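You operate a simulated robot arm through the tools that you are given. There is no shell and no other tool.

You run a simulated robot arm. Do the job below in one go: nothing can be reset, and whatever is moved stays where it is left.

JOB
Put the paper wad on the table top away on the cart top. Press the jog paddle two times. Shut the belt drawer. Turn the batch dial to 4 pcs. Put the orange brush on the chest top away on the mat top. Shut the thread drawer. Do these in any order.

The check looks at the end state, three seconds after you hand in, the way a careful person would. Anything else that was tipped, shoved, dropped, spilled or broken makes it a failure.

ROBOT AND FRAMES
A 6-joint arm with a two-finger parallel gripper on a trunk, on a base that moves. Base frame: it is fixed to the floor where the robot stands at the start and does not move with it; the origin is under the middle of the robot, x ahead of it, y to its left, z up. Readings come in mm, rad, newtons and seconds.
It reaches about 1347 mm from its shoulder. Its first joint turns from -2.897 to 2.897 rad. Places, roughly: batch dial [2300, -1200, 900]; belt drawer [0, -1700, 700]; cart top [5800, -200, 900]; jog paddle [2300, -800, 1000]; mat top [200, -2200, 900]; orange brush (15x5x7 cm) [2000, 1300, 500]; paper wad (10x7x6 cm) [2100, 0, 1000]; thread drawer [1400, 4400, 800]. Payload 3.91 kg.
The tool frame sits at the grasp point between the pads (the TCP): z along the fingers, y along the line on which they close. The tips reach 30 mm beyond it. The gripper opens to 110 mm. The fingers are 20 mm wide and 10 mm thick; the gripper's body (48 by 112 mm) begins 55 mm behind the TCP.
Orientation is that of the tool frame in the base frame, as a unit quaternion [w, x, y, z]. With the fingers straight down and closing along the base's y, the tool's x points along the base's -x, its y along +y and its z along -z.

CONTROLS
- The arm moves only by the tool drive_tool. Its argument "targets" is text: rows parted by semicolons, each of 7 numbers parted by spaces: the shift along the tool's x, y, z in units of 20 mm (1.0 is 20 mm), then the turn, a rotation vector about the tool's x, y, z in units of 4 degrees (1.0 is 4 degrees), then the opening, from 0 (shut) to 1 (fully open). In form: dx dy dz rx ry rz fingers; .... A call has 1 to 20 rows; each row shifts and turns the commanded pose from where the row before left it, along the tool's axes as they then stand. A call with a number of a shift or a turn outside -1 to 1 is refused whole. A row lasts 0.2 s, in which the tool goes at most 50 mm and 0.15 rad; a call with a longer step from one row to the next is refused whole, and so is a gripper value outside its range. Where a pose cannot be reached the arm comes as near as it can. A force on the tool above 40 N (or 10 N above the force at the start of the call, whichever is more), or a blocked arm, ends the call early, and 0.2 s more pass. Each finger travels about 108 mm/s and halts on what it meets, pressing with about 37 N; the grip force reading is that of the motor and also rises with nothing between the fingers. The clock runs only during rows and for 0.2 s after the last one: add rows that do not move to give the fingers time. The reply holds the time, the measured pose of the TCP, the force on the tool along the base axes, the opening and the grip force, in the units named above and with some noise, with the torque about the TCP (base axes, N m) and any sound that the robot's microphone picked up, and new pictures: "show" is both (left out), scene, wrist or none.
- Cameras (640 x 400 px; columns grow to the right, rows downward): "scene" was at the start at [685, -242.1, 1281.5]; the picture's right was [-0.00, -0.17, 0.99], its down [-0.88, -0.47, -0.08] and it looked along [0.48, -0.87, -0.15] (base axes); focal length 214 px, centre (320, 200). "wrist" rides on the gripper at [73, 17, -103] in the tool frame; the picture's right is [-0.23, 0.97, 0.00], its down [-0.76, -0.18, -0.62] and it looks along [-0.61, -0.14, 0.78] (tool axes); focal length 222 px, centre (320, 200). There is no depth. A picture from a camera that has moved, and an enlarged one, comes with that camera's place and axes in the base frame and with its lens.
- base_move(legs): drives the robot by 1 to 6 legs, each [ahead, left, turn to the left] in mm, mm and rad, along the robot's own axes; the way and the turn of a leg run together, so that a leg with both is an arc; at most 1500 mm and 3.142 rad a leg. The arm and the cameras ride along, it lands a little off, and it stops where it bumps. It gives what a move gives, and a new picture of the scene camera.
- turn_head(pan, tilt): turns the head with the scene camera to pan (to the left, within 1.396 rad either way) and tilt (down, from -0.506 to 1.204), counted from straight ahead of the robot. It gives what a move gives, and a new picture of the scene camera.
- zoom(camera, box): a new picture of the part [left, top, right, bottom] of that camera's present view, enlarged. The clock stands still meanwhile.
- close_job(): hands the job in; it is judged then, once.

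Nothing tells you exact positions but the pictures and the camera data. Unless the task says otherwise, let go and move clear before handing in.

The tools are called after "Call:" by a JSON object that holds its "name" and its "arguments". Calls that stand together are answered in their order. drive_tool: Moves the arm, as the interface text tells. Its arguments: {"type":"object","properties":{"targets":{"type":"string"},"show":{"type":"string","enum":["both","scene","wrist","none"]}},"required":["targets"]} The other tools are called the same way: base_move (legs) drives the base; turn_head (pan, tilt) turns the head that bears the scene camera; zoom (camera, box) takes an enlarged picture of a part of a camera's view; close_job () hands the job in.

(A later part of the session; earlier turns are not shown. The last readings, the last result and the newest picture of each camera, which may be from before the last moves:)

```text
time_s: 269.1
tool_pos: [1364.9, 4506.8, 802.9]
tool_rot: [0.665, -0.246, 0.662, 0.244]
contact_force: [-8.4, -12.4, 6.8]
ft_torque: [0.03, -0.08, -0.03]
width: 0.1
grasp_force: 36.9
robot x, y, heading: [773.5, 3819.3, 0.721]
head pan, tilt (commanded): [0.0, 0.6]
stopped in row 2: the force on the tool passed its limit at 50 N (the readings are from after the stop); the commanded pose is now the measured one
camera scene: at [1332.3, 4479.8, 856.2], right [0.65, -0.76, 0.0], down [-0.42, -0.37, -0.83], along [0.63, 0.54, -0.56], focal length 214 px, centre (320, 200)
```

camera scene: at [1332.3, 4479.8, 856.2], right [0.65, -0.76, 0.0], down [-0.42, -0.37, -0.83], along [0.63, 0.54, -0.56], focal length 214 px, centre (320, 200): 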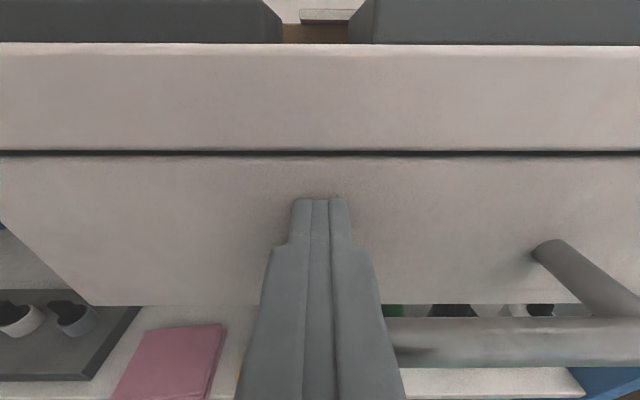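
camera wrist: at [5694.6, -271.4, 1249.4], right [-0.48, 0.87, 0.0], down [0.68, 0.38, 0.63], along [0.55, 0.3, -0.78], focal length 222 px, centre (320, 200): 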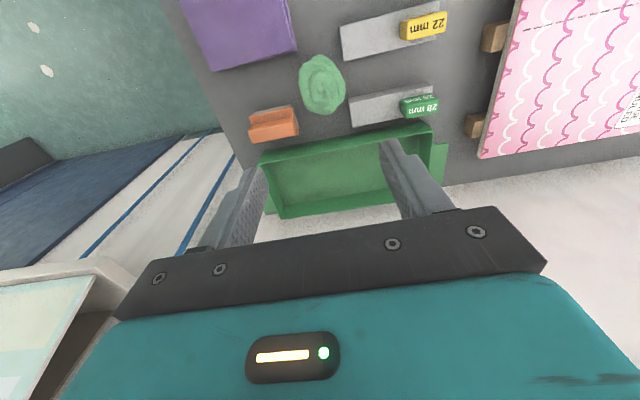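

Hard stop at 50 N: the thread drawer is closed. I'll back straight out, rise and confirm.

Call:
{"name": "drive_tool", "arguments": {"targets": "0 0 -0.5 0 0 0 0; 0 0 -1 0 0 0 0; 0 0 -1 0 0 0 0; 0 0 -1 0 0 0 0; 0 0 -1 0 0 0 0; 0 0 -1 0 0 0 0; 0 0 -1 0 0 0 0; 0 0 -1 0 0 0 0; -1 0 0 0 0 0 0; -1 0 0 0 0 0 0; -1 0 0 0 0 0 0; -1 0 0 0 0 0 0; -1 0 0 0 0 0 0; -1 0 0 0 0 0 0; -1 0 0 0 0 0 0; -1 0 0 0 0 0 0; -1 0 0 0 0 0 0; -1 0 0 0 0 0 0; -1 0 0 0 0 0 0; -1 0 0 0 0 0 0", "show": "scene"}}

```text
time_s: 273.3
tool_pos: [1250.7, 4412.0, 1041.8]
tool_rot: [0.665, -0.246, 0.662, 0.243]
contact_force: [0.0, 0.0, -0.8]
ft_torque: [-0.02, 0.01, 0.0]
width: 0.1
grasp_force: 36.9
robot x, y, heading: [773.0, 3819.5, 0.722]
head pan, tilt (commanded): [0.0, 0.6]
camera scene: at [1217.0, 4383.3, 1095.7], right [0.65, -0.76, 0.0], down [-0.43, -0.37, -0.83], along [0.63, 0.54, -0.56], focal length 214 px, centre (320, 200)
```

scene: 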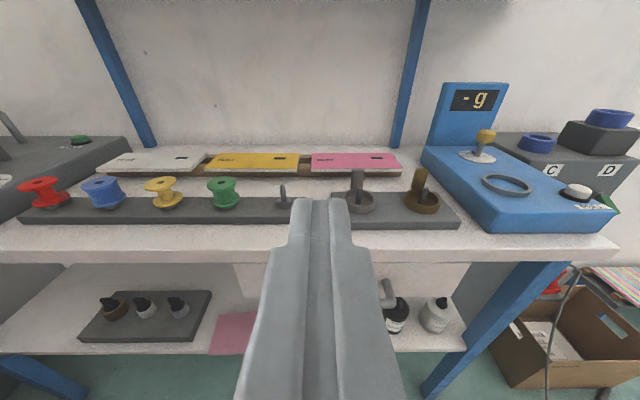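

The thread drawer is flush and the bench items are untouched. Now I'll raise and retract the arm and turn round to find a route to the chest with the brush.

Call:
{"name": "drive_tool", "arguments": {"targets": "-1 0 -1 0 0 0 0; -1 0 -1 0 0 0 0; -1 0 -1 0 0 0 0; -1 0 -1 0 0 0 0; -1 0 -1 0 0 0 0; -1 0 -1 0 0 0 0; -1 0 -1 0 0 0 0; -1 0 -1 0 0 0 0; -1 0 -1 0 0 0 0; -1 0 0 0 0 0 0", "show": "none"}}

Call:
{"name": "base_move", "arguments": {"legs": [[0, 0, -1.57]]}}

Call:
{"name": "turn_head", "arguments": {"pan": -0.8, "tilt": 0.3}}

```text
time_s: 275.5
tool_pos: [1111.7, 4295.8, 1241.5]
tool_rot: [0.665, -0.247, 0.661, 0.243]
contact_force: [0.1, -0.3, 0.7]
ft_torque: [0.0, 0.01, -0.02]
width: 0.0
grasp_force: 37.0
robot x, y, heading: [769.1, 3821.6, 0.723]
head pan, tilt (commanded): [0.0, 0.6]
```

```text
time_s: 279.6
tool_pos: [1254.7, 3488.5, 1241.9]
tool_rot: [0.645, 0.288, 0.645, -0.292]
contact_force: [-0.1, -0.6, 0.6]
ft_torque: [0.01, 0.01, 0.0]
width: 0.1
grasp_force: 37.3
robot x, y, heading: [773.2, 3818.1, -0.83]
head pan, tilt (commanded): [0.0, 0.6]
camera scene: at [1226.5, 3518.2, 1295.6], right [-0.75, -0.66, 0.0], down [-0.38, 0.42, -0.83], along [0.55, -0.62, -0.56], focal length 214 px, centre (320, 200)
```

scene: 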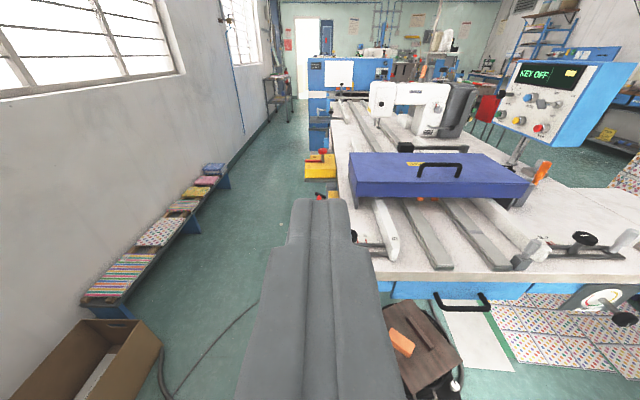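

```text
time_s: 280.8
tool_pos: [1255.0, 3488.4, 1241.8]
tool_rot: [0.645, 0.287, 0.645, -0.291]
contact_force: [0.9, 0.6, 0.0]
ft_torque: [0.02, 0.02, 0.0]
width: 0.2
grasp_force: 37.1
robot x, y, heading: [771.7, 3817.8, -0.827]
head pan, tilt (commanded): [-0.799, 0.3]
camera scene: at [1161.1, 3491.4, 1323.3], right [-1.0, 0.07, 0.0], down [0.02, 0.29, -0.96], along [-0.07, -0.95, -0.29], focal length 214 px, centre (320, 200)
```

scene: 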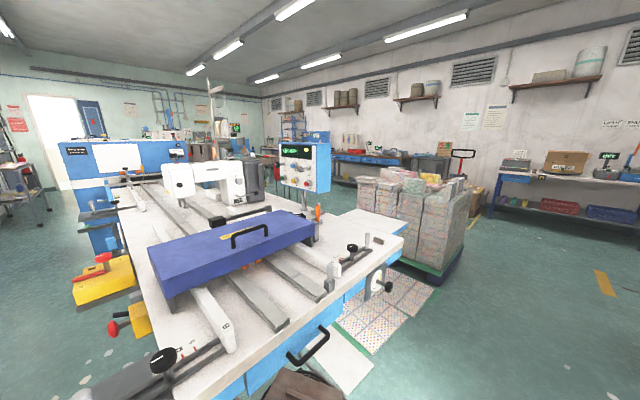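

From here I see the sewing table ahead, the tall paper stack beyond and open floor to the right. I'll drive right (away from the window wall) along the open floor, then across in front of the stack back to the start area.

Call:
{"name": "base_move", "arguments": {"legs": [[70, -1400, 0], [0, -1400, 0], [0, -350, 0]]}}

Call:
{"name": "turn_head", "arguments": {"pan": 0, "tilt": 0.4}}

```text
time_s: 296.0
tool_pos: [-991.9, 1336.0, 1242.2]
tool_rot: [0.645, 0.288, 0.645, -0.292]
contact_force: [0.2, 0.6, -0.5]
ft_torque: [0.0, -0.01, 0.0]
width: 0.1
grasp_force: 37.0
robot x, y, heading: [-1473.4, 1665.2, -0.834]
head pan, tilt (commanded): [-0.799, 0.3]
camera scene: at [-1085.8, 1340.5, 1323.3], right [-1.0, 0.07, 0.0], down [0.02, 0.29, -0.96], along [-0.07, -0.95, -0.29], focal length 214 px, centre (320, 200)
```

scene: 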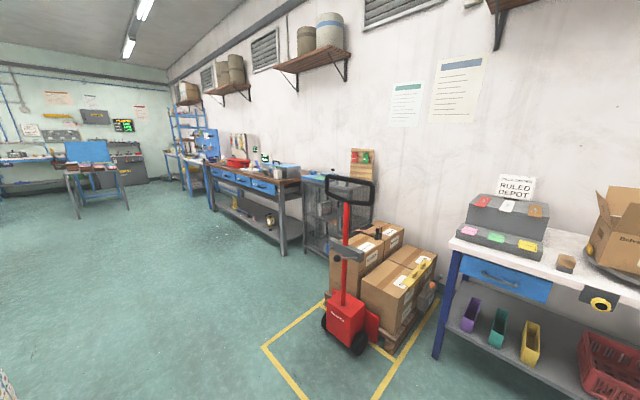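

```text
time_s: 297.2
tool_pos: [-991.5, 1338.5, 1242.2]
tool_rot: [0.645, 0.287, 0.645, -0.292]
contact_force: [0.3, 0.4, 1.1]
ft_torque: [0.01, 0.02, -0.02]
width: 0.1
grasp_force: 36.9
robot x, y, heading: [-1476.1, 1667.7, -0.83]
head pan, tilt (commanded): [0.0, 0.4]
camera scene: at [-1017.5, 1364.3, 1313.8], right [-0.75, -0.66, 0.0], down [-0.26, 0.29, -0.92], along [0.61, -0.69, -0.39], focal length 214 px, centre (320, 200)
```

scene: 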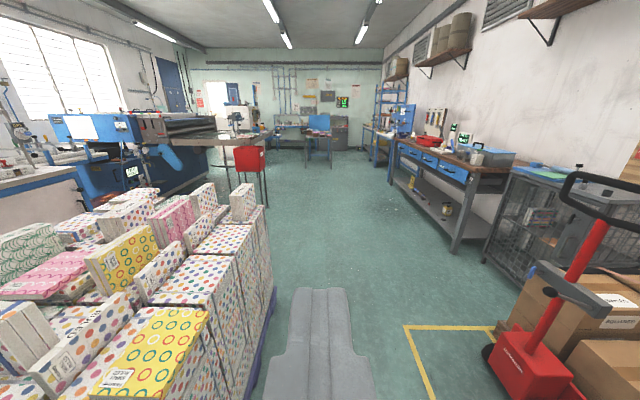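

The lane between the paper stack (left) and the yellow-lined truck area (right) is clear. I'll drive straight down it to the start area and turn towards the chest.

Call:
{"name": "base_move", "arguments": {"legs": [[1400, -20, 0], [1400, 0, 0], [150, 0, 0], [0, 0, 1.57]]}}

Call:
{"name": "turn_head", "arguments": {"pan": 0, "tilt": 0.4}}

```text
time_s: 315.5
tool_pos: [859.9, -29.2, 1241.9]
tool_rot: [0.664, -0.25, 0.661, 0.247]
contact_force: [0.1, 0.5, 0.1]
ft_torque: [0.01, 0.01, 0.0]
width: 0.0
grasp_force: 37.2
robot x, y, heading: [521.4, -507.6, 0.728]
head pan, tilt (commanded): [0.0, 0.4]
camera scene: at [830.0, -54.7, 1313.8], right [0.66, -0.75, 0.0], down [-0.29, -0.26, -0.92], along [0.7, 0.6, -0.39], focal length 214 px, centre (320, 200)
```

scene: 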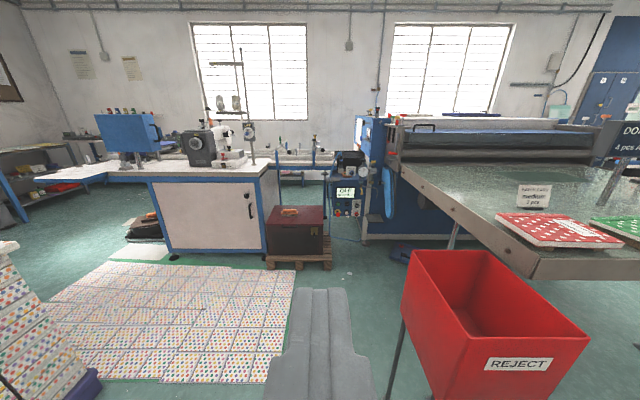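

```text
time_s: 316.1
tool_pos: [859.1, -29.4, 1241.7]
tool_rot: [0.663, -0.25, 0.66, 0.248]
contact_force: [0.3, -0.4, 0.2]
ft_torque: [-0.02, -0.01, -0.01]
width: 0.0
grasp_force: 37.1
robot x, y, heading: [523.2, -509.2, 0.729]
head pan, tilt (commanded): [0.0, 0.4]
camera scene: at [830.0, -54.6, 1313.8], right [0.66, -0.75, 0.0], down [-0.29, -0.26, -0.92], along [0.7, 0.6, -0.39], focal length 214 px, centre (320, 200)
```

scene: 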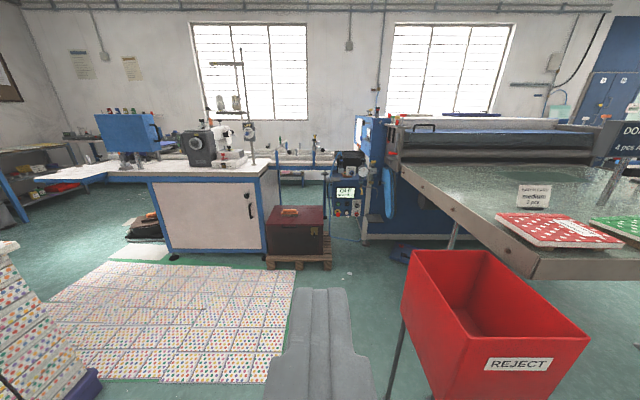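

The brush lies on the chest ahead, but the way narrows between the REJECT bin (right) and the printed sheets on the floor (left). I'll move up a bit and measure that gap from above before going through.

Call:
{"name": "base_move", "arguments": {"legs": [[330, 120, 0]]}}

Call:
{"name": "turn_head", "arguments": {"pan": 0, "tilt": 1.1}}

```text
time_s: 318.4
tool_pos: [1021.2, 279.3, 1241.4]
tool_rot: [0.663, -0.25, 0.661, 0.247]
contact_force: [-0.7, -0.6, -0.4]
ft_torque: [-0.01, -0.02, -0.03]
width: 0.1
grasp_force: 37.6
robot x, y, heading: [684.5, -203.0, 0.735]
head pan, tilt (commanded): [0.0, 0.4]
camera scene: at [991.2, 253.2, 1313.8], right [0.66, -0.75, 0.0], down [-0.29, -0.26, -0.92], along [0.69, 0.61, -0.39], focal length 214 px, centre (320, 200)
```

scene: 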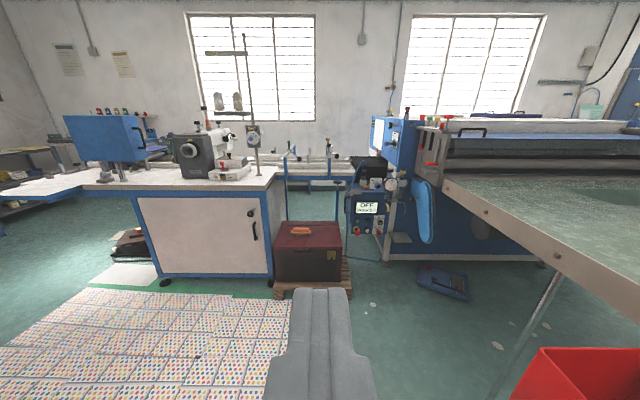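

```text
time_s: 319.4
tool_pos: [1020.7, 279.2, 1242.8]
tool_rot: [0.664, -0.251, 0.66, 0.247]
contact_force: [0.2, 0.1, -0.4]
ft_torque: [0.0, 0.0, 0.0]
width: 0.0
grasp_force: 36.6
robot x, y, heading: [685.9, -200.4, 0.731]
head pan, tilt (commanded): [0.0, 1.1]
camera scene: at [969.3, 233.7, 1257.0], right [0.66, -0.75, 0.0], down [-0.67, -0.59, -0.46], along [0.35, 0.3, -0.89], focal length 214 px, centre (320, 200)
```

scene: 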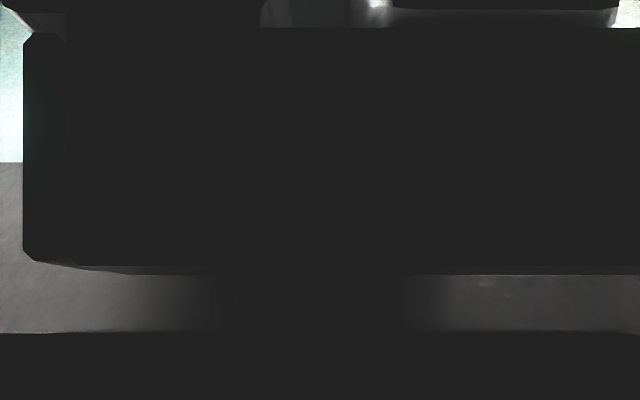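

That view is blocked by the hand itself. I'll turn the tool to point down, which I need for the brush anyway, and look straight down.

Call:
{"name": "turn_head", "arguments": {"pan": 0, "tilt": 0.0}}

Call:
{"name": "drive_tool", "arguments": {"targets": "0 0 0 0 1 0 0; 0 0 0 0 1 0 0; 0 0 0 0 1 0 0; 0 0 0 0 1 0 0; 0 0 0 0 1 0 0; 0 0 0 0 1 0 0; 0 0 0 0 1 0 0; 0 0 0 0 1 0 0; 0 0 0 0 1 0 0; 0 0 0 0 1 0 0; 0 0 0 0 1 0 0; 0 0 0 0 1 0 0; 0 0 0 0 1 0 0; 0 0 0 0 1 0 0; 0 0 0 0 1 0 0; 0 0 0 0 1 0 0; 0 0 0 0 1 0 0; 0 0 0 0 1 0 0; 0 0 0 0 1 0 0; 0 0 0 0 1 0 0", "show": "none"}}

Call:
{"name": "drive_tool", "arguments": {"targets": "0 0 0 0 1 0 1; 0 0 0 0 1 0 1; 0 0 0 0 0.5 0 1; 0 0 0 0 0 0 1; 0 0 0 0 0 0 1", "show": "scene"}}

```text
time_s: 320.8
tool_pos: [1020.8, 278.7, 1242.5]
tool_rot: [0.663, -0.25, 0.66, 0.248]
contact_force: [0.3, -1.0, 0.7]
ft_torque: [-0.02, 0.01, 0.0]
width: 0.1
grasp_force: 36.9
robot x, y, heading: [687.4, -199.5, 0.737]
head pan, tilt (commanded): [0.0, 0.0]
camera scene: at [989.0, 251.6, 1350.7], right [0.66, -0.75, 0.0], down [0.0, 0.0, -1.0], along [0.75, 0.66, 0.0], focal length 214 px, centre (320, 200)
```

scene: 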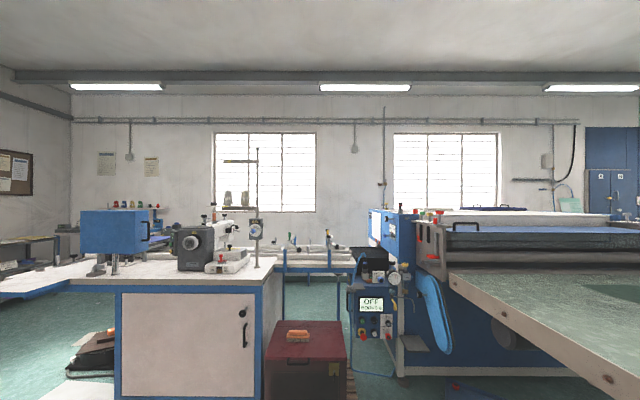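

```text
time_s: 325.0
tool_pos: [1020.0, 278.4, 1242.4]
tool_rot: [0.083, -0.351, 0.932, 0.028]
contact_force: [-0.1, 0.1, -0.2]
ft_torque: [0.03, -0.03, 0.01]
width: 0.2
grasp_force: 37.1
robot x, y, heading: [687.3, -200.0, 0.73]
head pan, tilt (commanded): [0.0, 0.0]
```

```text
time_s: 326.2
tool_pos: [1020.0, 278.0, 1242.1]
tool_rot: [0.002, -0.353, 0.936, -0.003]
contact_force: [0.4, -1.3, 0.6]
ft_torque: [0.01, -0.03, 0.02]
width: 110.1
grasp_force: 0.0
robot x, y, heading: [688.1, -199.3, 0.734]
head pan, tilt (commanded): [0.0, 0.0]
camera scene: at [1102.7, 350.1, 1281.3], right [0.66, -0.75, 0.0], down [-0.75, -0.66, 0.0], along [0.0, 0.0, -1.0], focal length 214 px, centre (320, 200)
```

scene: 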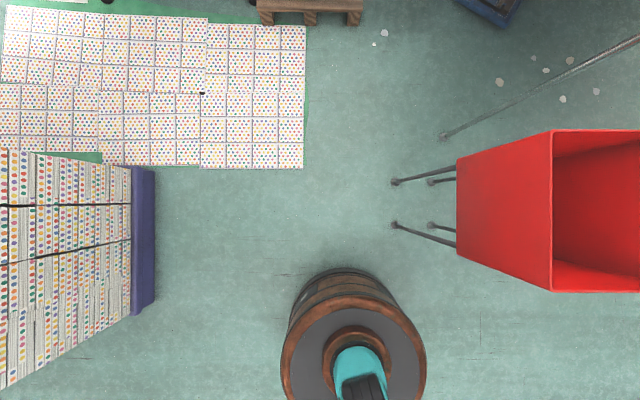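

From straight overhead I can measure the gap: sheets' right edge to bin feet is about 540 mm, versus a base about 510 mm wide at the floor. I'll enlarge to judge the sheets' thickness and the feet.

Call:
{"name": "zoom", "arguments": {"camera": "scene", "box": [200, 0, 360, 180]}}

Call:
{"name": "zoom", "arguments": {"camera": "scene", "box": [280, 120, 480, 300]}}

Call:
{"name": "zoom", "arguments": {"camera": "scene", "box": [260, 250, 460, 400]}}

```text
2.22 times, centred on (280, 90) of scene
camera zoom: at [1102.7, 350.1, 1281.3], right [0.66, -0.75, 0.0], down [-0.75, -0.66, 0.0], along [0.0, 0.0, -1.0], focal length 477 px, centre (409, 444)
```

zoom: 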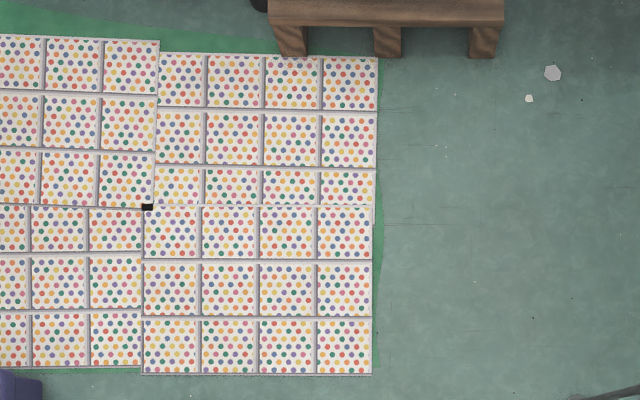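

```text
2.22 times, centred on (380, 210) of scene
camera zoom: at [1102.7, 350.1, 1281.3], right [0.66, -0.75, 0.0], down [-0.75, -0.66, 0.0], along [0.0, 0.0, -1.0], focal length 477 px, centre (187, 178)
```

zoom: 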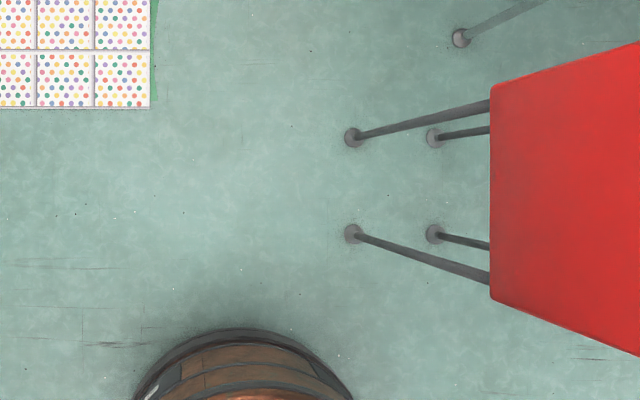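

```text
2.67 times, centred on (360, 325) of scene
camera zoom: at [1102.7, 350.1, 1281.3], right [0.66, -0.75, 0.0], down [-0.75, -0.66, 0.0], along [0.0, 0.0, -1.0], focal length 572 px, centre (213, -133)
```

zoom: 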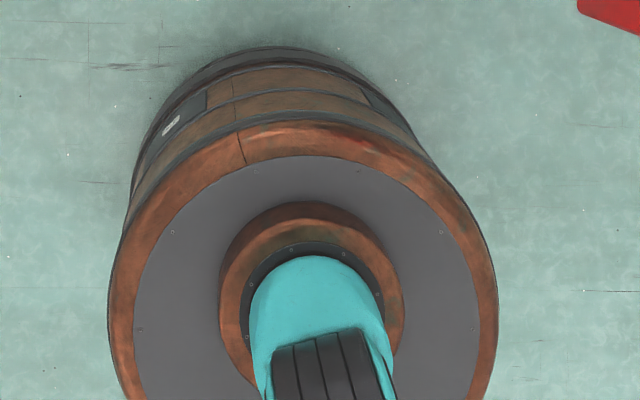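

The sheets are thin prints on a painted floor area (cables like that were passable). I'll thread past the bin's legs keeping ~25–30 mm from them, just brushing over the sheet margin if anything; first I'll line up.

Call:
{"name": "base_move", "arguments": {"legs": [[380, 25, 0]]}}

Call:
{"name": "turn_head", "arguments": {"pan": 0, "tilt": 0.4}}

```text
time_s: 328.6
tool_pos: [1293.1, 547.9, 1243.5]
tool_rot: [0.002, -0.348, 0.938, -0.002]
contact_force: [0.7, -0.2, 0.0]
ft_torque: [0.01, -0.03, -0.01]
width: 110.2
grasp_force: 0.0
robot x, y, heading: [956.0, 69.1, 0.721]
head pan, tilt (commanded): [0.0, 0.0]
camera scene: at [1375.5, 618.9, 1281.3], right [0.65, -0.76, 0.0], down [-0.76, -0.65, 0.0], along [0.01, 0.0, -1.0], focal length 214 px, centre (320, 200)
```

scene: 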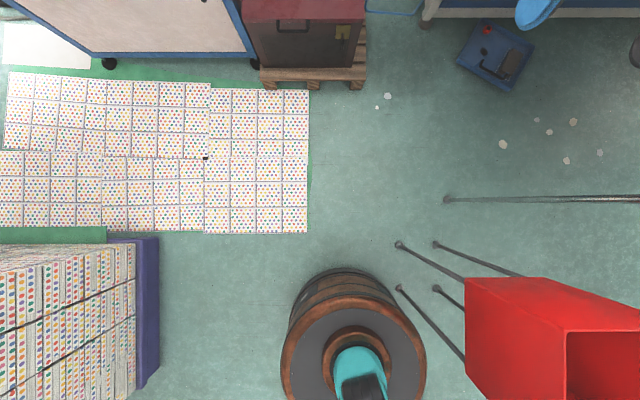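

```text
time_s: 329.4
tool_pos: [1292.5, 548.7, 1242.9]
tool_rot: [0.002, -0.348, 0.938, -0.001]
contact_force: [-0.9, -0.2, -0.2]
ft_torque: [-0.02, -0.02, -0.02]
width: 110.1
grasp_force: 0.1
robot x, y, heading: [950.5, 70.4, 0.721]
head pan, tilt (commanded): [0.0, 0.4]
camera scene: at [1347.5, 594.8, 1278.6], right [0.65, -0.76, 0.0], down [-0.7, -0.6, 0.39], along [-0.29, -0.26, -0.92], focal length 214 px, centre (320, 200)
```

scene: 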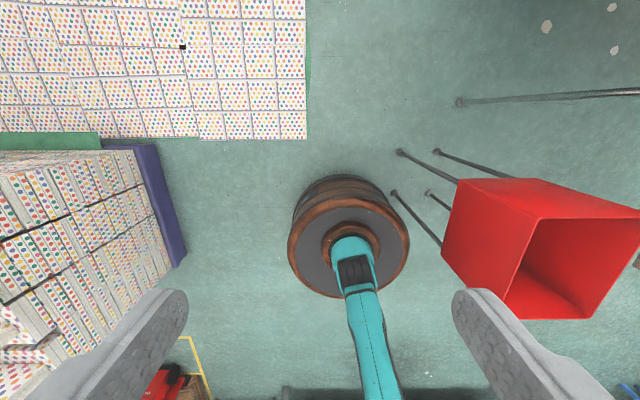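

Alongside the bin legs I'd have about 23 mm clearance on the present line. I'll go ahead past the legs, then shift right off the sheet margin.

Call:
{"name": "base_move", "arguments": {"legs": [[430, 4, 0]]}}

```text
time_s: 332.1
tool_pos: [1621.3, 837.1, 1242.8]
tool_rot: [0.002, -0.346, 0.938, -0.002]
contact_force: [0.2, 1.0, -0.7]
ft_torque: [-0.02, 0.0, 0.02]
width: 110.0
grasp_force: 0.0
robot x, y, heading: [1281.4, 364.3, 0.719]
head pan, tilt (commanded): [0.0, 0.4]
camera scene: at [1676.2, 883.8, 1278.6], right [0.65, -0.76, 0.0], down [-0.7, -0.6, 0.39], along [-0.29, -0.25, -0.92], focal length 214 px, centre (320, 200)
```

scene: 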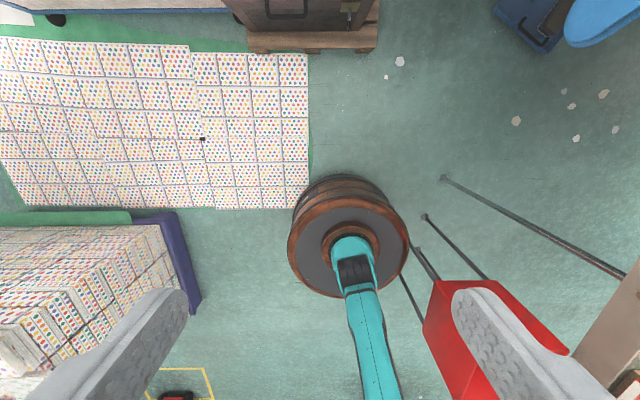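

The base is past the legs without touching anything and the sheets are unmoved. I'll now angle right, off the sheet margin, and up towards the chest.

Call:
{"name": "base_move", "arguments": {"legs": [[200, -65, 0], [160, -15, 0]]}}

Call:
{"name": "turn_head", "arguments": {"pan": 0.2, "tilt": -0.3}}

```text
time_s: 334.8
tool_pos: [1948.3, 1019.7, 1242.3]
tool_rot: [0.003, -0.347, 0.938, -0.002]
contact_force: [0.3, 0.4, -0.2]
ft_torque: [0.01, 0.04, 0.0]
width: 109.9
grasp_force: 0.0
robot x, y, heading: [1609.3, 544.3, 0.719]
head pan, tilt (commanded): [0.0, 0.4]
camera scene: at [2003.6, 1066.0, 1278.6], right [0.65, -0.76, 0.0], down [-0.7, -0.6, 0.39], along [-0.29, -0.25, -0.92], focal length 214 px, centre (320, 200)
```

scene: 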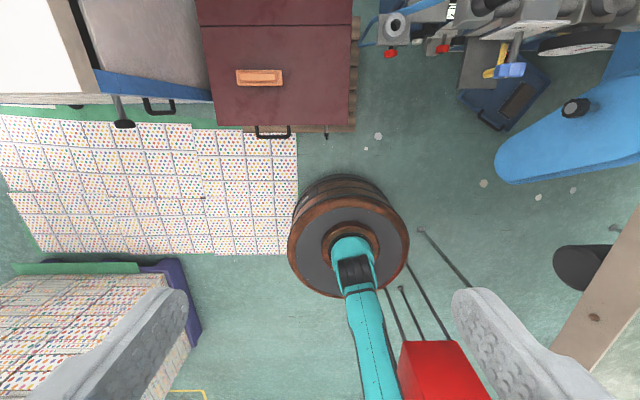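

```text
time_s: 335.9
tool_pos: [1949.0, 1019.8, 1243.3]
tool_rot: [0.002, -0.346, 0.938, -0.002]
contact_force: [-0.2, -0.7, 0.4]
ft_torque: [-0.02, -0.01, -0.01]
width: 109.8
grasp_force: 0.0
robot x, y, heading: [1610.8, 542.6, 0.721]
head pan, tilt (commanded): [0.201, -0.3]
camera scene: at [2040.8, 1118.5, 1294.3], right [0.64, -0.75, -0.19], down [-0.76, -0.58, -0.29], along [0.11, 0.33, -0.94], focal length 214 px, centre (320, 200)
```

scene: 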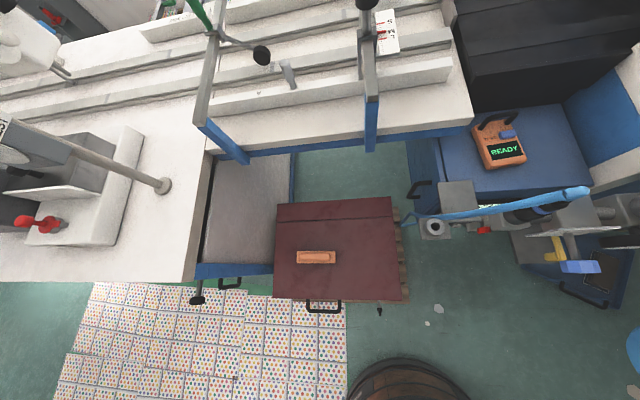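

The brush is in view on the chest lid, long axis roughly along the chest, near [1959, 1266]. I'll enlarge it to get its axis.

Call:
{"name": "zoom", "arguments": {"camera": "scene", "box": [260, 180, 420, 320]}}

Call:
{"name": "zoom", "arguments": {"camera": "wrist", "box": [0, 0, 640, 400]}}

```text
2.86 times, centred on (340, 250) of scene
camera zoom: at [2040.8, 1118.5, 1294.3], right [0.64, -0.75, -0.19], down [-0.76, -0.58, -0.29], along [0.11, 0.33, -0.94], focal length 613 px, centre (263, 57)
```

zoom: 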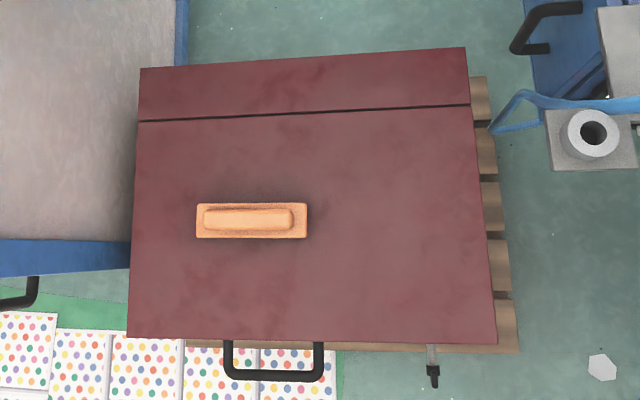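

```text
1.00 times, centred on (320, 200) of wrist (not enlarged: the box is as wide or as high as the picture)
camera zoom: at [1882.4, 987.0, 1345.9], right [-0.46, 0.89, 0.0], down [0.69, 0.36, 0.63], along [0.56, 0.28, -0.78], focal length 222 px, centre (320, 200)
```

zoom: 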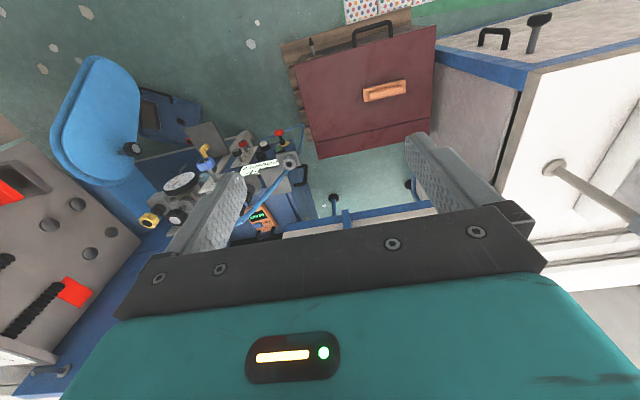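

The brush's long axis runs at about -50°, so I need the fingers to close at about +40°, a 90° wrist turn. I'll move above it and turn the wrist.

Call:
{"name": "drive_tool", "arguments": {"targets": "-0.839 0.914 0 0 0 0 1; -0.839 0.914 0 0 0 0 1; -0.839 0.914 0 0 0 0 1; -0.839 0.914 0 0 0 0 1; -0.839 0.914 0 0 0 0 1; -0.839 0.914 0 0 0 0 1; -0.839 0.914 0 0 0 0 1; -0.839 0.914 0 0 0 0 1; -0.839 0.914 0 0 0 0 1; -0.839 0.914 0 0 0 0 1; 0 0 0 0 0 1 1; 0 0 0 0 0 1 1; 0 0 0 0 0 1 1; 0 0 0 0 0 1 1; 0 0 0 0 0 1 1; 0 0 0 0 0 1 1; 0 0 0 0 0 1 1; 0 0 0 0 0 1 1; 0 0 0 0 0 1 1; 0 0 0 0 0 1 1", "show": "none"}}

Call:
{"name": "drive_tool", "arguments": {"targets": "0 0 0 0 0 1 1; 0 0 0 0 0 1 1; 0 0 0 0 0 1 1; 0 0 0 0 0 1 1; 0 0 0 0 0 1 1; 0 0 0 0 0 1 1; 0 0 0 0 0 1 1; 0 0 0 0 0 1 1; 0 0 0 0 0 1 1; 0 0 0 0 0 1 1; 0 0 0 0 0 1 1; 0 0 0 0 0 1 1; 0 0 0 0 0 0.5 1; 0 0 0 0 0 0 1", "show": "wrist"}}

Call:
{"name": "turn_head", "arguments": {"pan": 0, "tilt": 0.1}}

```text
time_s: 340.1
tool_pos: [1957.6, 1267.0, 1239.5]
tool_rot: [0.003, -0.003, 1.0, 0.001]
contact_force: [0.0, -0.3, -0.2]
ft_torque: [-0.01, -0.01, -0.02]
width: 109.9
grasp_force: 0.0
robot x, y, heading: [1607.3, 539.5, 0.719]
head pan, tilt (commanded): [0.201, -0.3]
```

```text
time_s: 343.1
tool_pos: [1958.4, 1267.6, 1239.9]
tool_rot: [0.003, 0.419, 0.908, 0.002]
contact_force: [0.4, 0.3, 0.5]
ft_torque: [0.04, -0.03, -0.02]
width: 110.2
grasp_force: 0.1
robot x, y, heading: [1605.4, 541.8, 0.716]
head pan, tilt (commanded): [0.201, -0.3]
camera wrist: at [1923.0, 1334.1, 1343.3], right [0.89, 0.46, 0.01], down [0.35, -0.7, 0.62], along [0.29, -0.55, -0.78], focal length 222 px, centre (320, 200)
```

wrist: 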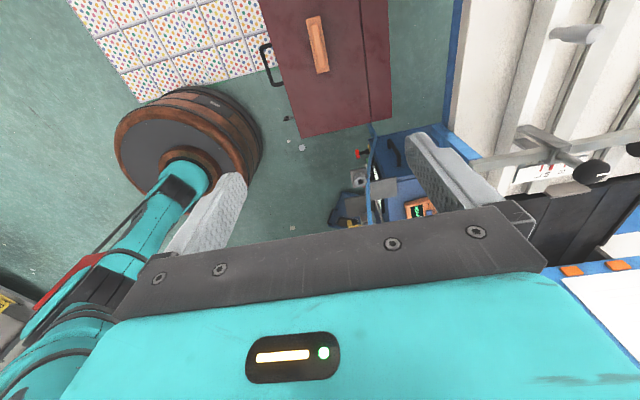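

```text
time_s: 343.9
tool_pos: [1958.7, 1268.6, 1240.0]
tool_rot: [0.003, 0.419, 0.908, 0.002]
contact_force: [0.1, 0.2, 0.4]
ft_torque: [0.01, 0.01, -0.03]
width: 109.9
grasp_force: 0.0
robot x, y, heading: [1605.9, 541.4, 0.717]
head pan, tilt (commanded): [0.0, 0.099]
camera scene: at [2022.3, 1188.9, 1276.6], right [-0.76, -0.65, -0.01], down [-0.65, 0.76, 0.1], along [-0.06, 0.08, -1.0], focal length 214 px, centre (320, 200)
```

scene: 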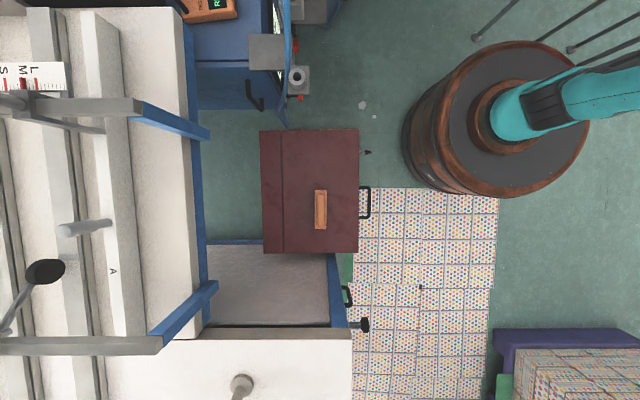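

The brush centre is about [1950, 1281]. I'll correct and descend 400 mm, watching the clearance to the sewing cabinet.

Call:
{"name": "drive_tool", "arguments": {"targets": "0.76 0.06 1 0 0 0 1; 0 0 1 0 0 0 1; 0 0 1 0 0 0 1; 0 0 1 0 0 0 1; 0 0 1 0 0 0 1; 0 0 1 0 0 0 1; 0 0 1 0 0 0 1; 0 0 1 0 0 0 1; 0 0 1 0 0 0 1; 0 0 1 0 0 0 1; 0 0 1 0 0 0 1; 0 0 1 0 0 0 1; 0 0 1 0 0 0 1; 0 0 1 0 0 0 1; 0 0 1 0 0 0 1; 0 0 1 0 0 0 1; 0 0 1 0 0 0 1; 0 0 1 0 0 0 1; 0 0 1 0 0 0 1; 0 0 1 0 0 0 1", "show": "both"}}

```text
time_s: 348.1
tool_pos: [1952.8, 1282.0, 841.6]
tool_rot: [0.003, 0.419, 0.908, 0.001]
contact_force: [1.1, 0.1, 0.2]
ft_torque: [0.03, -0.02, -0.02]
width: 110.2
grasp_force: 0.0
robot x, y, heading: [1609.2, 543.1, 0.717]
head pan, tilt (commanded): [0.0, 0.099]
camera scene: at [2016.7, 1203.0, 878.6], right [-0.76, -0.65, 0.0], down [-0.65, 0.76, 0.1], along [-0.06, 0.07, -1.0], focal length 214 px, centre (320, 200)
camera wrist: at [1917.5, 1348.4, 945.0], right [0.89, 0.46, 0.0], down [0.36, -0.69, 0.63], along [0.29, -0.55, -0.78], focal length 222 px, centre (320, 200)
```

scene: 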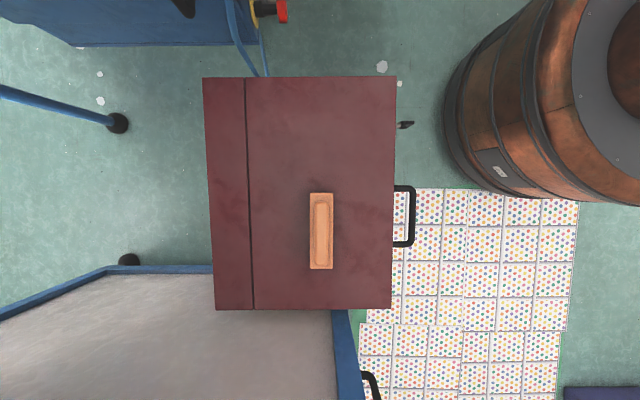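
wrist: 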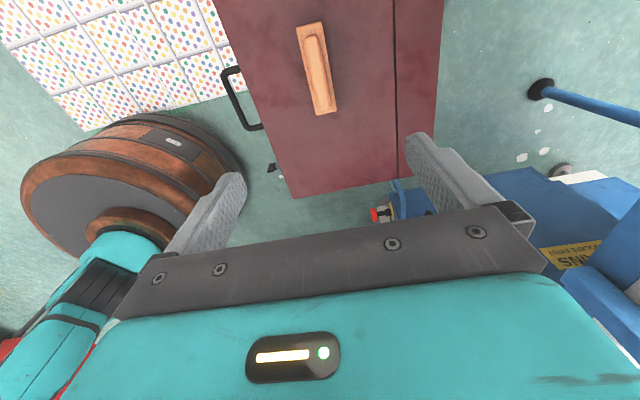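

Well aligned. I'll shift 5 mm and descend to z ≈ 560, then re-measure the brush height.

Call:
{"name": "drive_tool", "arguments": {"targets": "0 -0.25 1 0 0 0 1; 0 0 1 0 0 0 1; 0 0 1 0 0 0 1; 0 0 1 0 0 0 1; 0 0 1 0 0 0 1; 0 0 1 0 0 0 1; 0 0 1 0 0 0 1; 0 0 1 0 0 0 1; 0 0 1 0 0 0 1; 0 0 1 0 0 0 1; 0 0 1 0 0 0 1; 0 0 1 0 0 0 1; 0 0 1 0 0 0 1; 0 0 1 0 0 0 1; 0 0 0 0 0 0 1", "show": "both"}}

Call:
{"name": "turn_head", "arguments": {"pan": 0, "tilt": 0.5}}

```text
time_s: 351.3
tool_pos: [1948.4, 1276.6, 562.4]
tool_rot: [0.003, 0.419, 0.908, -0.001]
contact_force: [-0.3, 0.7, -1.2]
ft_torque: [0.03, -0.03, -0.02]
width: 109.6
grasp_force: 0.1
robot x, y, heading: [1605.9, 543.7, 0.717]
head pan, tilt (commanded): [0.0, 0.099]
camera scene: at [2013.2, 1199.0, 599.5], right [-0.76, -0.65, 0.0], down [-0.65, 0.76, 0.09], along [-0.06, 0.07, -1.0], focal length 214 px, centre (320, 200)
camera wrist: at [1914.0, 1344.4, 665.8], right [0.89, 0.46, 0.0], down [0.36, -0.69, 0.63], along [0.29, -0.56, -0.78], focal length 222 px, centre (320, 200)
```

scene: 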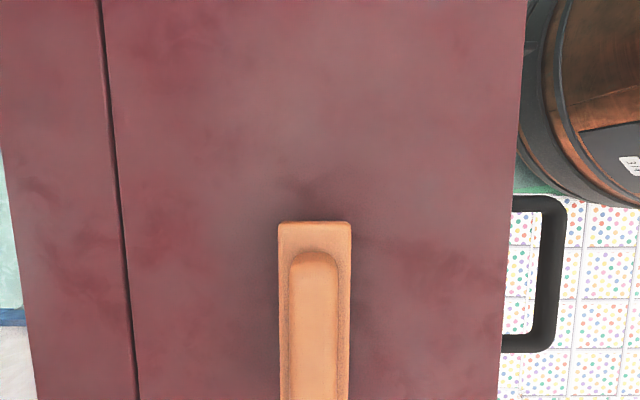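
wrist: 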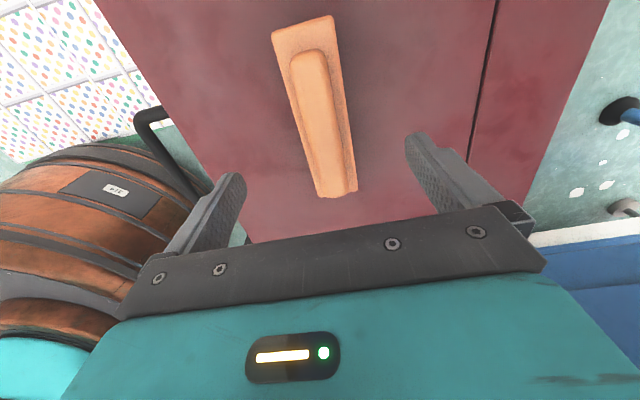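

```text
time_s: 352.2
tool_pos: [1948.3, 1276.7, 562.4]
tool_rot: [0.003, 0.418, 0.908, -0.001]
contact_force: [-0.4, 0.2, 0.4]
ft_torque: [0.04, 0.01, -0.07]
width: 110.3
grasp_force: 0.1
robot x, y, heading: [1612.9, 546.0, 0.72]
head pan, tilt (commanded): [0.0, 0.499]
camera scene: at [1989.2, 1227.2, 600.7], right [-0.76, -0.65, 0.0], down [-0.57, 0.67, 0.47], along [-0.31, 0.36, -0.88], focal length 214 px, centre (320, 200)
```

scene: 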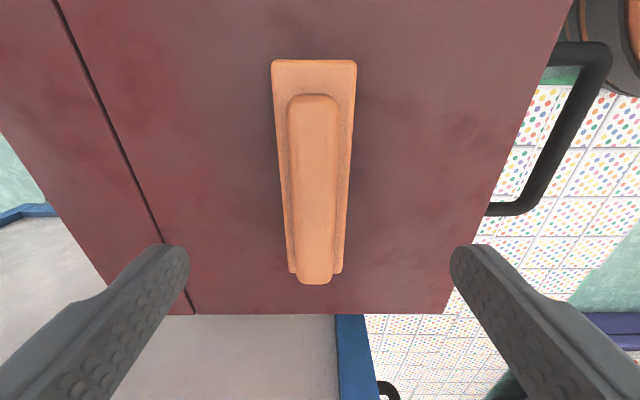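

Plate top z ≈ 453, brush 3 mm and 9 mm off-centre; I'll correct and descend to z ≈ 452, then grip.

Call:
{"name": "drive_tool", "arguments": {"targets": "0.4 0.15 1 0 0 0 1; 0 0 1 0 0 0 1; 0 0 1 0 0 0 1; 0 0 1 0 0 0 1; 0 0 0.75 0 0 0 1; 0 0 0.5 0 0 0 1; 0 0 0.25 0 0 0 1; 0 0 0 0 0 0 1", "show": "both"}}

```text
time_s: 353.5
tool_pos: [1946.3, 1284.6, 470.3]
tool_rot: [0.003, 0.419, 0.908, 0.002]
contact_force: [-3.7, -10.8, 23.0]
ft_torque: [-1.07, 1.27, 0.43]
width: 109.9
grasp_force: 0.1
robot x, y, heading: [1611.2, 547.3, 0.716]
head pan, tilt (commanded): [0.0, 0.499]
stopped in row 6: the force on the tool passed its limit at 68 N (the readings are from after the stop); the commanded pose is now the measured one
camera scene: at [1987.1, 1234.4, 508.0], right [-0.76, -0.65, 0.0], down [-0.57, 0.67, 0.48], along [-0.31, 0.36, -0.88], focal length 214 px, centre (320, 200)
camera wrist: at [1911.9, 1351.4, 573.7], right [0.89, 0.46, 0.01], down [0.36, -0.7, 0.62], along [0.29, -0.55, -0.78], focal length 222 px, centre (320, 200)
```

scene: 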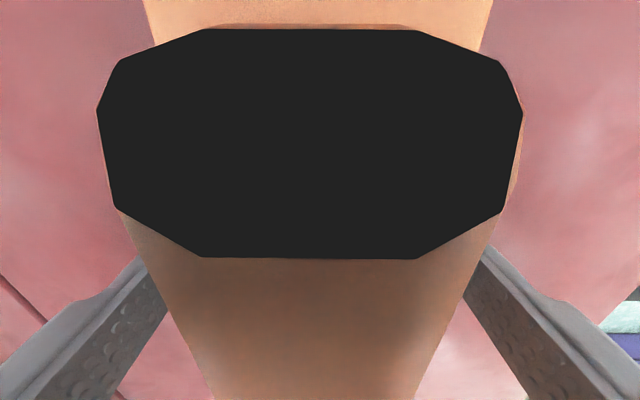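
wrist: 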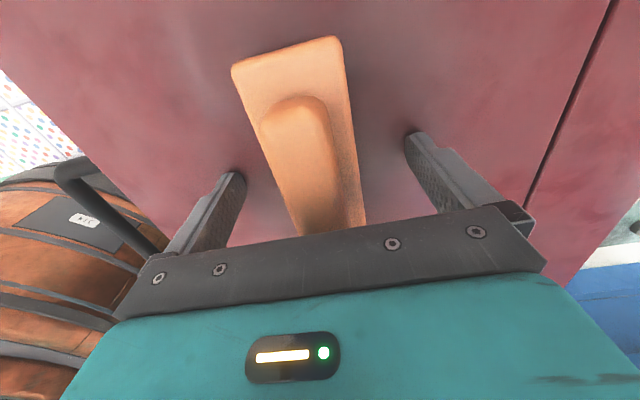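

One fingertip touched the chest lid: so the lid is at z ≈ 441 and the brush reaches to about 510. I'll rise 4 mm and close on the brush body.

Call:
{"name": "drive_tool", "arguments": {"targets": "0 0 -0.2 0 0 0 1; 0 0 0 0 0 0 0.3; 0 0 0 0 0 0 0.3; 0 0 0 0 0 0 0.3; 0 0 0 0 0 0 0.3", "show": "wrist"}}

```text
time_s: 354.7
tool_pos: [1945.2, 1285.0, 472.8]
tool_rot: [0.003, 0.418, 0.908, 0.001]
contact_force: [0.0, 0.3, -0.8]
ft_torque: [0.0, 0.0, -0.02]
width: 44.6
grasp_force: 36.6
robot x, y, heading: [1605.0, 542.4, 0.726]
head pan, tilt (commanded): [0.0, 0.499]
camera wrist: at [1912.3, 1352.3, 575.9], right [0.89, 0.46, 0.01], down [0.36, -0.69, 0.63], along [0.29, -0.55, -0.78], focal length 222 px, centre (320, 200)
```

wrist: 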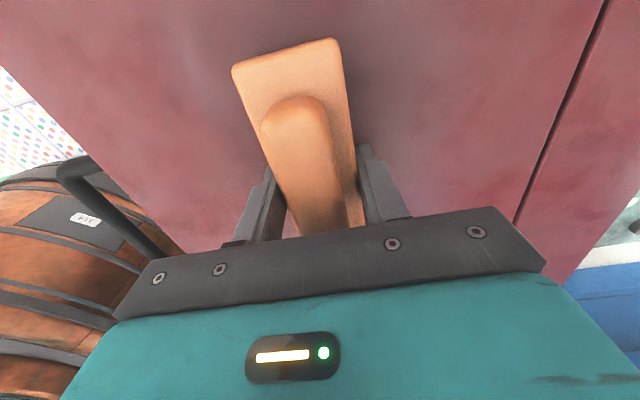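

Gripped at 44.6 mm. I'll lift it straight up clear of everything.

Call:
{"name": "drive_tool", "arguments": {"targets": "0 0 -0.5 0 0 0 0.3; 0 0 -1 0 0 0 0.3; 0 0 -1 0 0 0 0.3; 0 0 -1 0 0 0 0.3; 0 0 -1 0 0 0 0.3; 0 0 -1 0 0 0 0.3; 0 0 -1 0 0 0 0.3; 0 0 -1 0 0 0 0.3; 0 0 -1 0 0 0 0.3; 0 0 -1 0 0 0 0.3; 0 0 -1 0 0 0 0.3; 0 0 -1 0 0 0 0.3; 0 0 -1 0 0 0 0.3; 0 0 -1 0 0 0 0.3; 0 0 -1 0 0 0 0.3; 0 0 -1 0 0 0 0.3; 0 0 -1 0 0 0 0.3; 0 0 -1 0 0 0 0.3; 0 0 -1 0 0 0 0.3; 0 0 -1 0 0 0 0.3", "show": "wrist"}}

Call:
{"name": "drive_tool", "arguments": {"targets": "0 0 -1 0 0 0 0.3; 0 0 -1 0 0 0 0.3; 0 0 -1 0 0 0 0.3; 0 0 -1 0 0 0 0.3; 0 0 -1 0 0 0 0.3; 0 0 -1 0 0 0 0.3; 0 0 -1 0 0 0 0.3; 0 0 -1 0 0 0 0.3; 0 0 -1 0 0 0 0.3; 0 0 -1 0 0 0 0.3; 0 0 -1 0 0 0 0.3; 0 0 -1 0 0 0 0.3; 0 0 -1 0 0 0 0.3; 0 0 -1 0 0 0 0.3; 0 0 -1 0 0 0 0.3; 0 0 -1 0 0 0 0.3; 0 0 -1 0 0 0 0.3; 0 0 -1 0 0 0 0.3", "show": "both"}}

```text
time_s: 358.9
tool_pos: [1944.5, 1285.4, 863.4]
tool_rot: [0.002, 0.419, 0.908, 0.0]
contact_force: [0.3, 0.4, -1.3]
ft_torque: [-0.01, 0.0, 0.01]
width: 44.9
grasp_force: 37.4
robot x, y, heading: [1608.1, 542.7, 0.719]
head pan, tilt (commanded): [0.0, 0.499]
camera wrist: at [1910.0, 1352.7, 966.6], right [0.89, 0.46, 0.0], down [0.36, -0.69, 0.63], along [0.29, -0.55, -0.78], focal length 222 px, centre (320, 200)
```

wrist: 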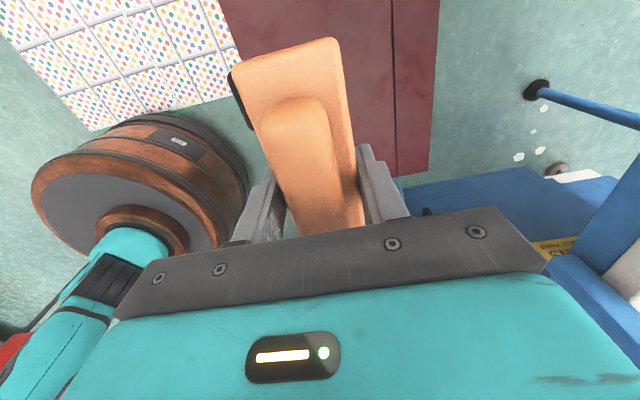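

```text
time_s: 362.7
tool_pos: [1942.9, 1285.9, 1222.2]
tool_rot: [0.002, 0.419, 0.908, 0.001]
contact_force: [-0.1, -0.5, -0.9]
ft_torque: [0.01, 0.03, 0.0]
width: 44.5
grasp_force: 36.7
robot x, y, heading: [1607.5, 541.4, 0.722]
head pan, tilt (commanded): [0.0, 0.499]
camera scene: at [1983.1, 1235.4, 1260.0], right [-0.76, -0.65, 0.0], down [-0.57, 0.67, 0.48], along [-0.31, 0.36, -0.88], focal length 214 px, centre (320, 200)
camera wrist: at [1907.9, 1352.5, 1325.7], right [0.89, 0.46, 0.0], down [0.36, -0.69, 0.63], along [0.29, -0.55, -0.78], focal length 222 px, centre (320, 200)
```

scene: 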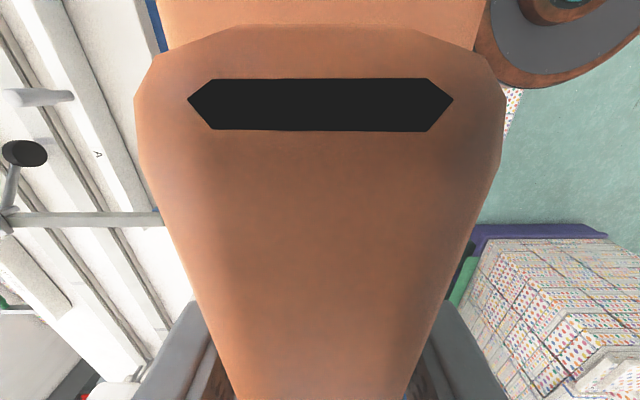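
wrist: 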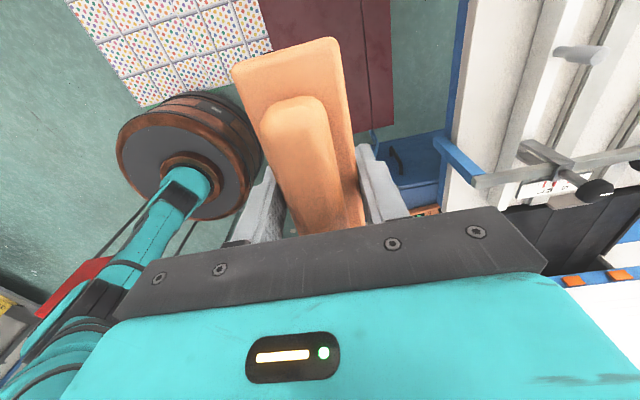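

The brush is held securely. I'll check the view, then retrace the path back past the bin.

Call:
{"name": "turn_head", "arguments": {"pan": 0, "tilt": -0.2}}

Call:
{"name": "base_move", "arguments": {"legs": [[-160, 15, 0], [-200, 65, 0]]}}

```text
time_s: 363.8
tool_pos: [1943.3, 1283.9, 1221.4]
tool_rot: [0.003, 0.419, 0.908, 0.001]
contact_force: [0.0, 0.6, -0.8]
ft_torque: [0.02, 0.03, -0.03]
width: 44.7
grasp_force: 36.5
robot x, y, heading: [1609.5, 543.3, 0.721]
head pan, tilt (commanded): [0.0, -0.201]
camera scene: at [2024.1, 1186.8, 1267.9], right [-0.76, -0.65, 0.0], down [-0.64, 0.75, -0.2], along [0.13, -0.15, -0.98], focal length 214 px, centre (320, 200)
```

scene: 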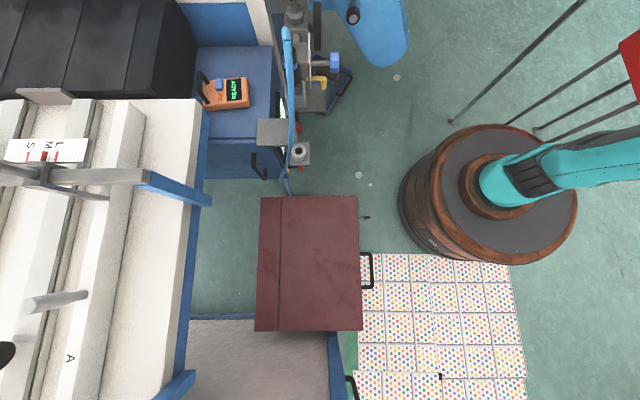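

```text
time_s: 366.4
tool_pos: [1624.6, 1111.1, 1223.5]
tool_rot: [0.002, 0.419, 0.908, 0.001]
contact_force: [-0.3, 0.0, -1.5]
ft_torque: [-0.03, 0.0, 0.0]
width: 44.5
grasp_force: 37.1
robot x, y, heading: [1287.8, 368.6, 0.717]
head pan, tilt (commanded): [0.0, -0.201]
camera scene: at [1705.6, 1012.3, 1268.1], right [-0.76, -0.65, 0.0], down [-0.63, 0.75, -0.2], along [0.13, -0.15, -0.98], focal length 214 px, centre (320, 200)
```

scene: 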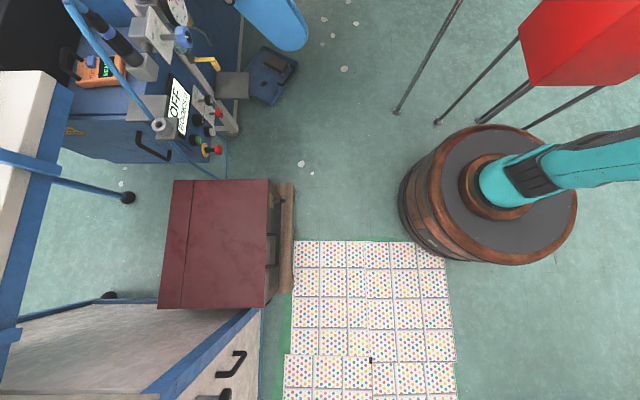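

Still on the same line as on the way in. I'll back straight out past the bin legs.

Call:
{"name": "base_move", "arguments": {"legs": [[-440, -2, 0]]}}

```text
time_s: 369.1
tool_pos: [1291.4, 815.4, 1222.2]
tool_rot: [0.003, 0.421, 0.907, 0.002]
contact_force: [0.0, -0.1, -0.7]
ft_torque: [0.02, 0.0, 0.03]
width: 44.3
grasp_force: 36.9
robot x, y, heading: [953.3, 76.7, 0.717]
head pan, tilt (commanded): [0.0, -0.201]
camera scene: at [1372.7, 717.8, 1268.1], right [-0.76, -0.65, 0.0], down [-0.63, 0.75, -0.2], along [0.13, -0.15, -0.98], focal length 214 px, centre (320, 200)
```

scene: 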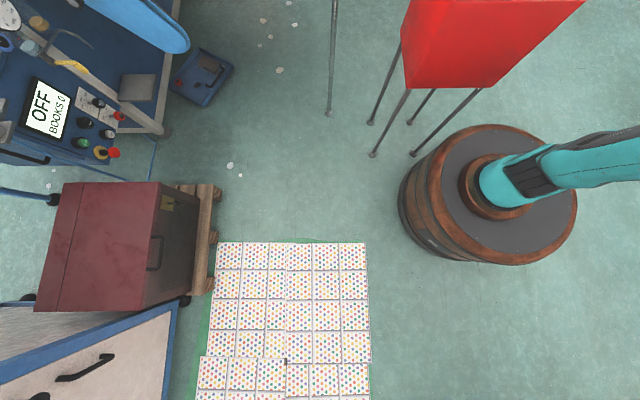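

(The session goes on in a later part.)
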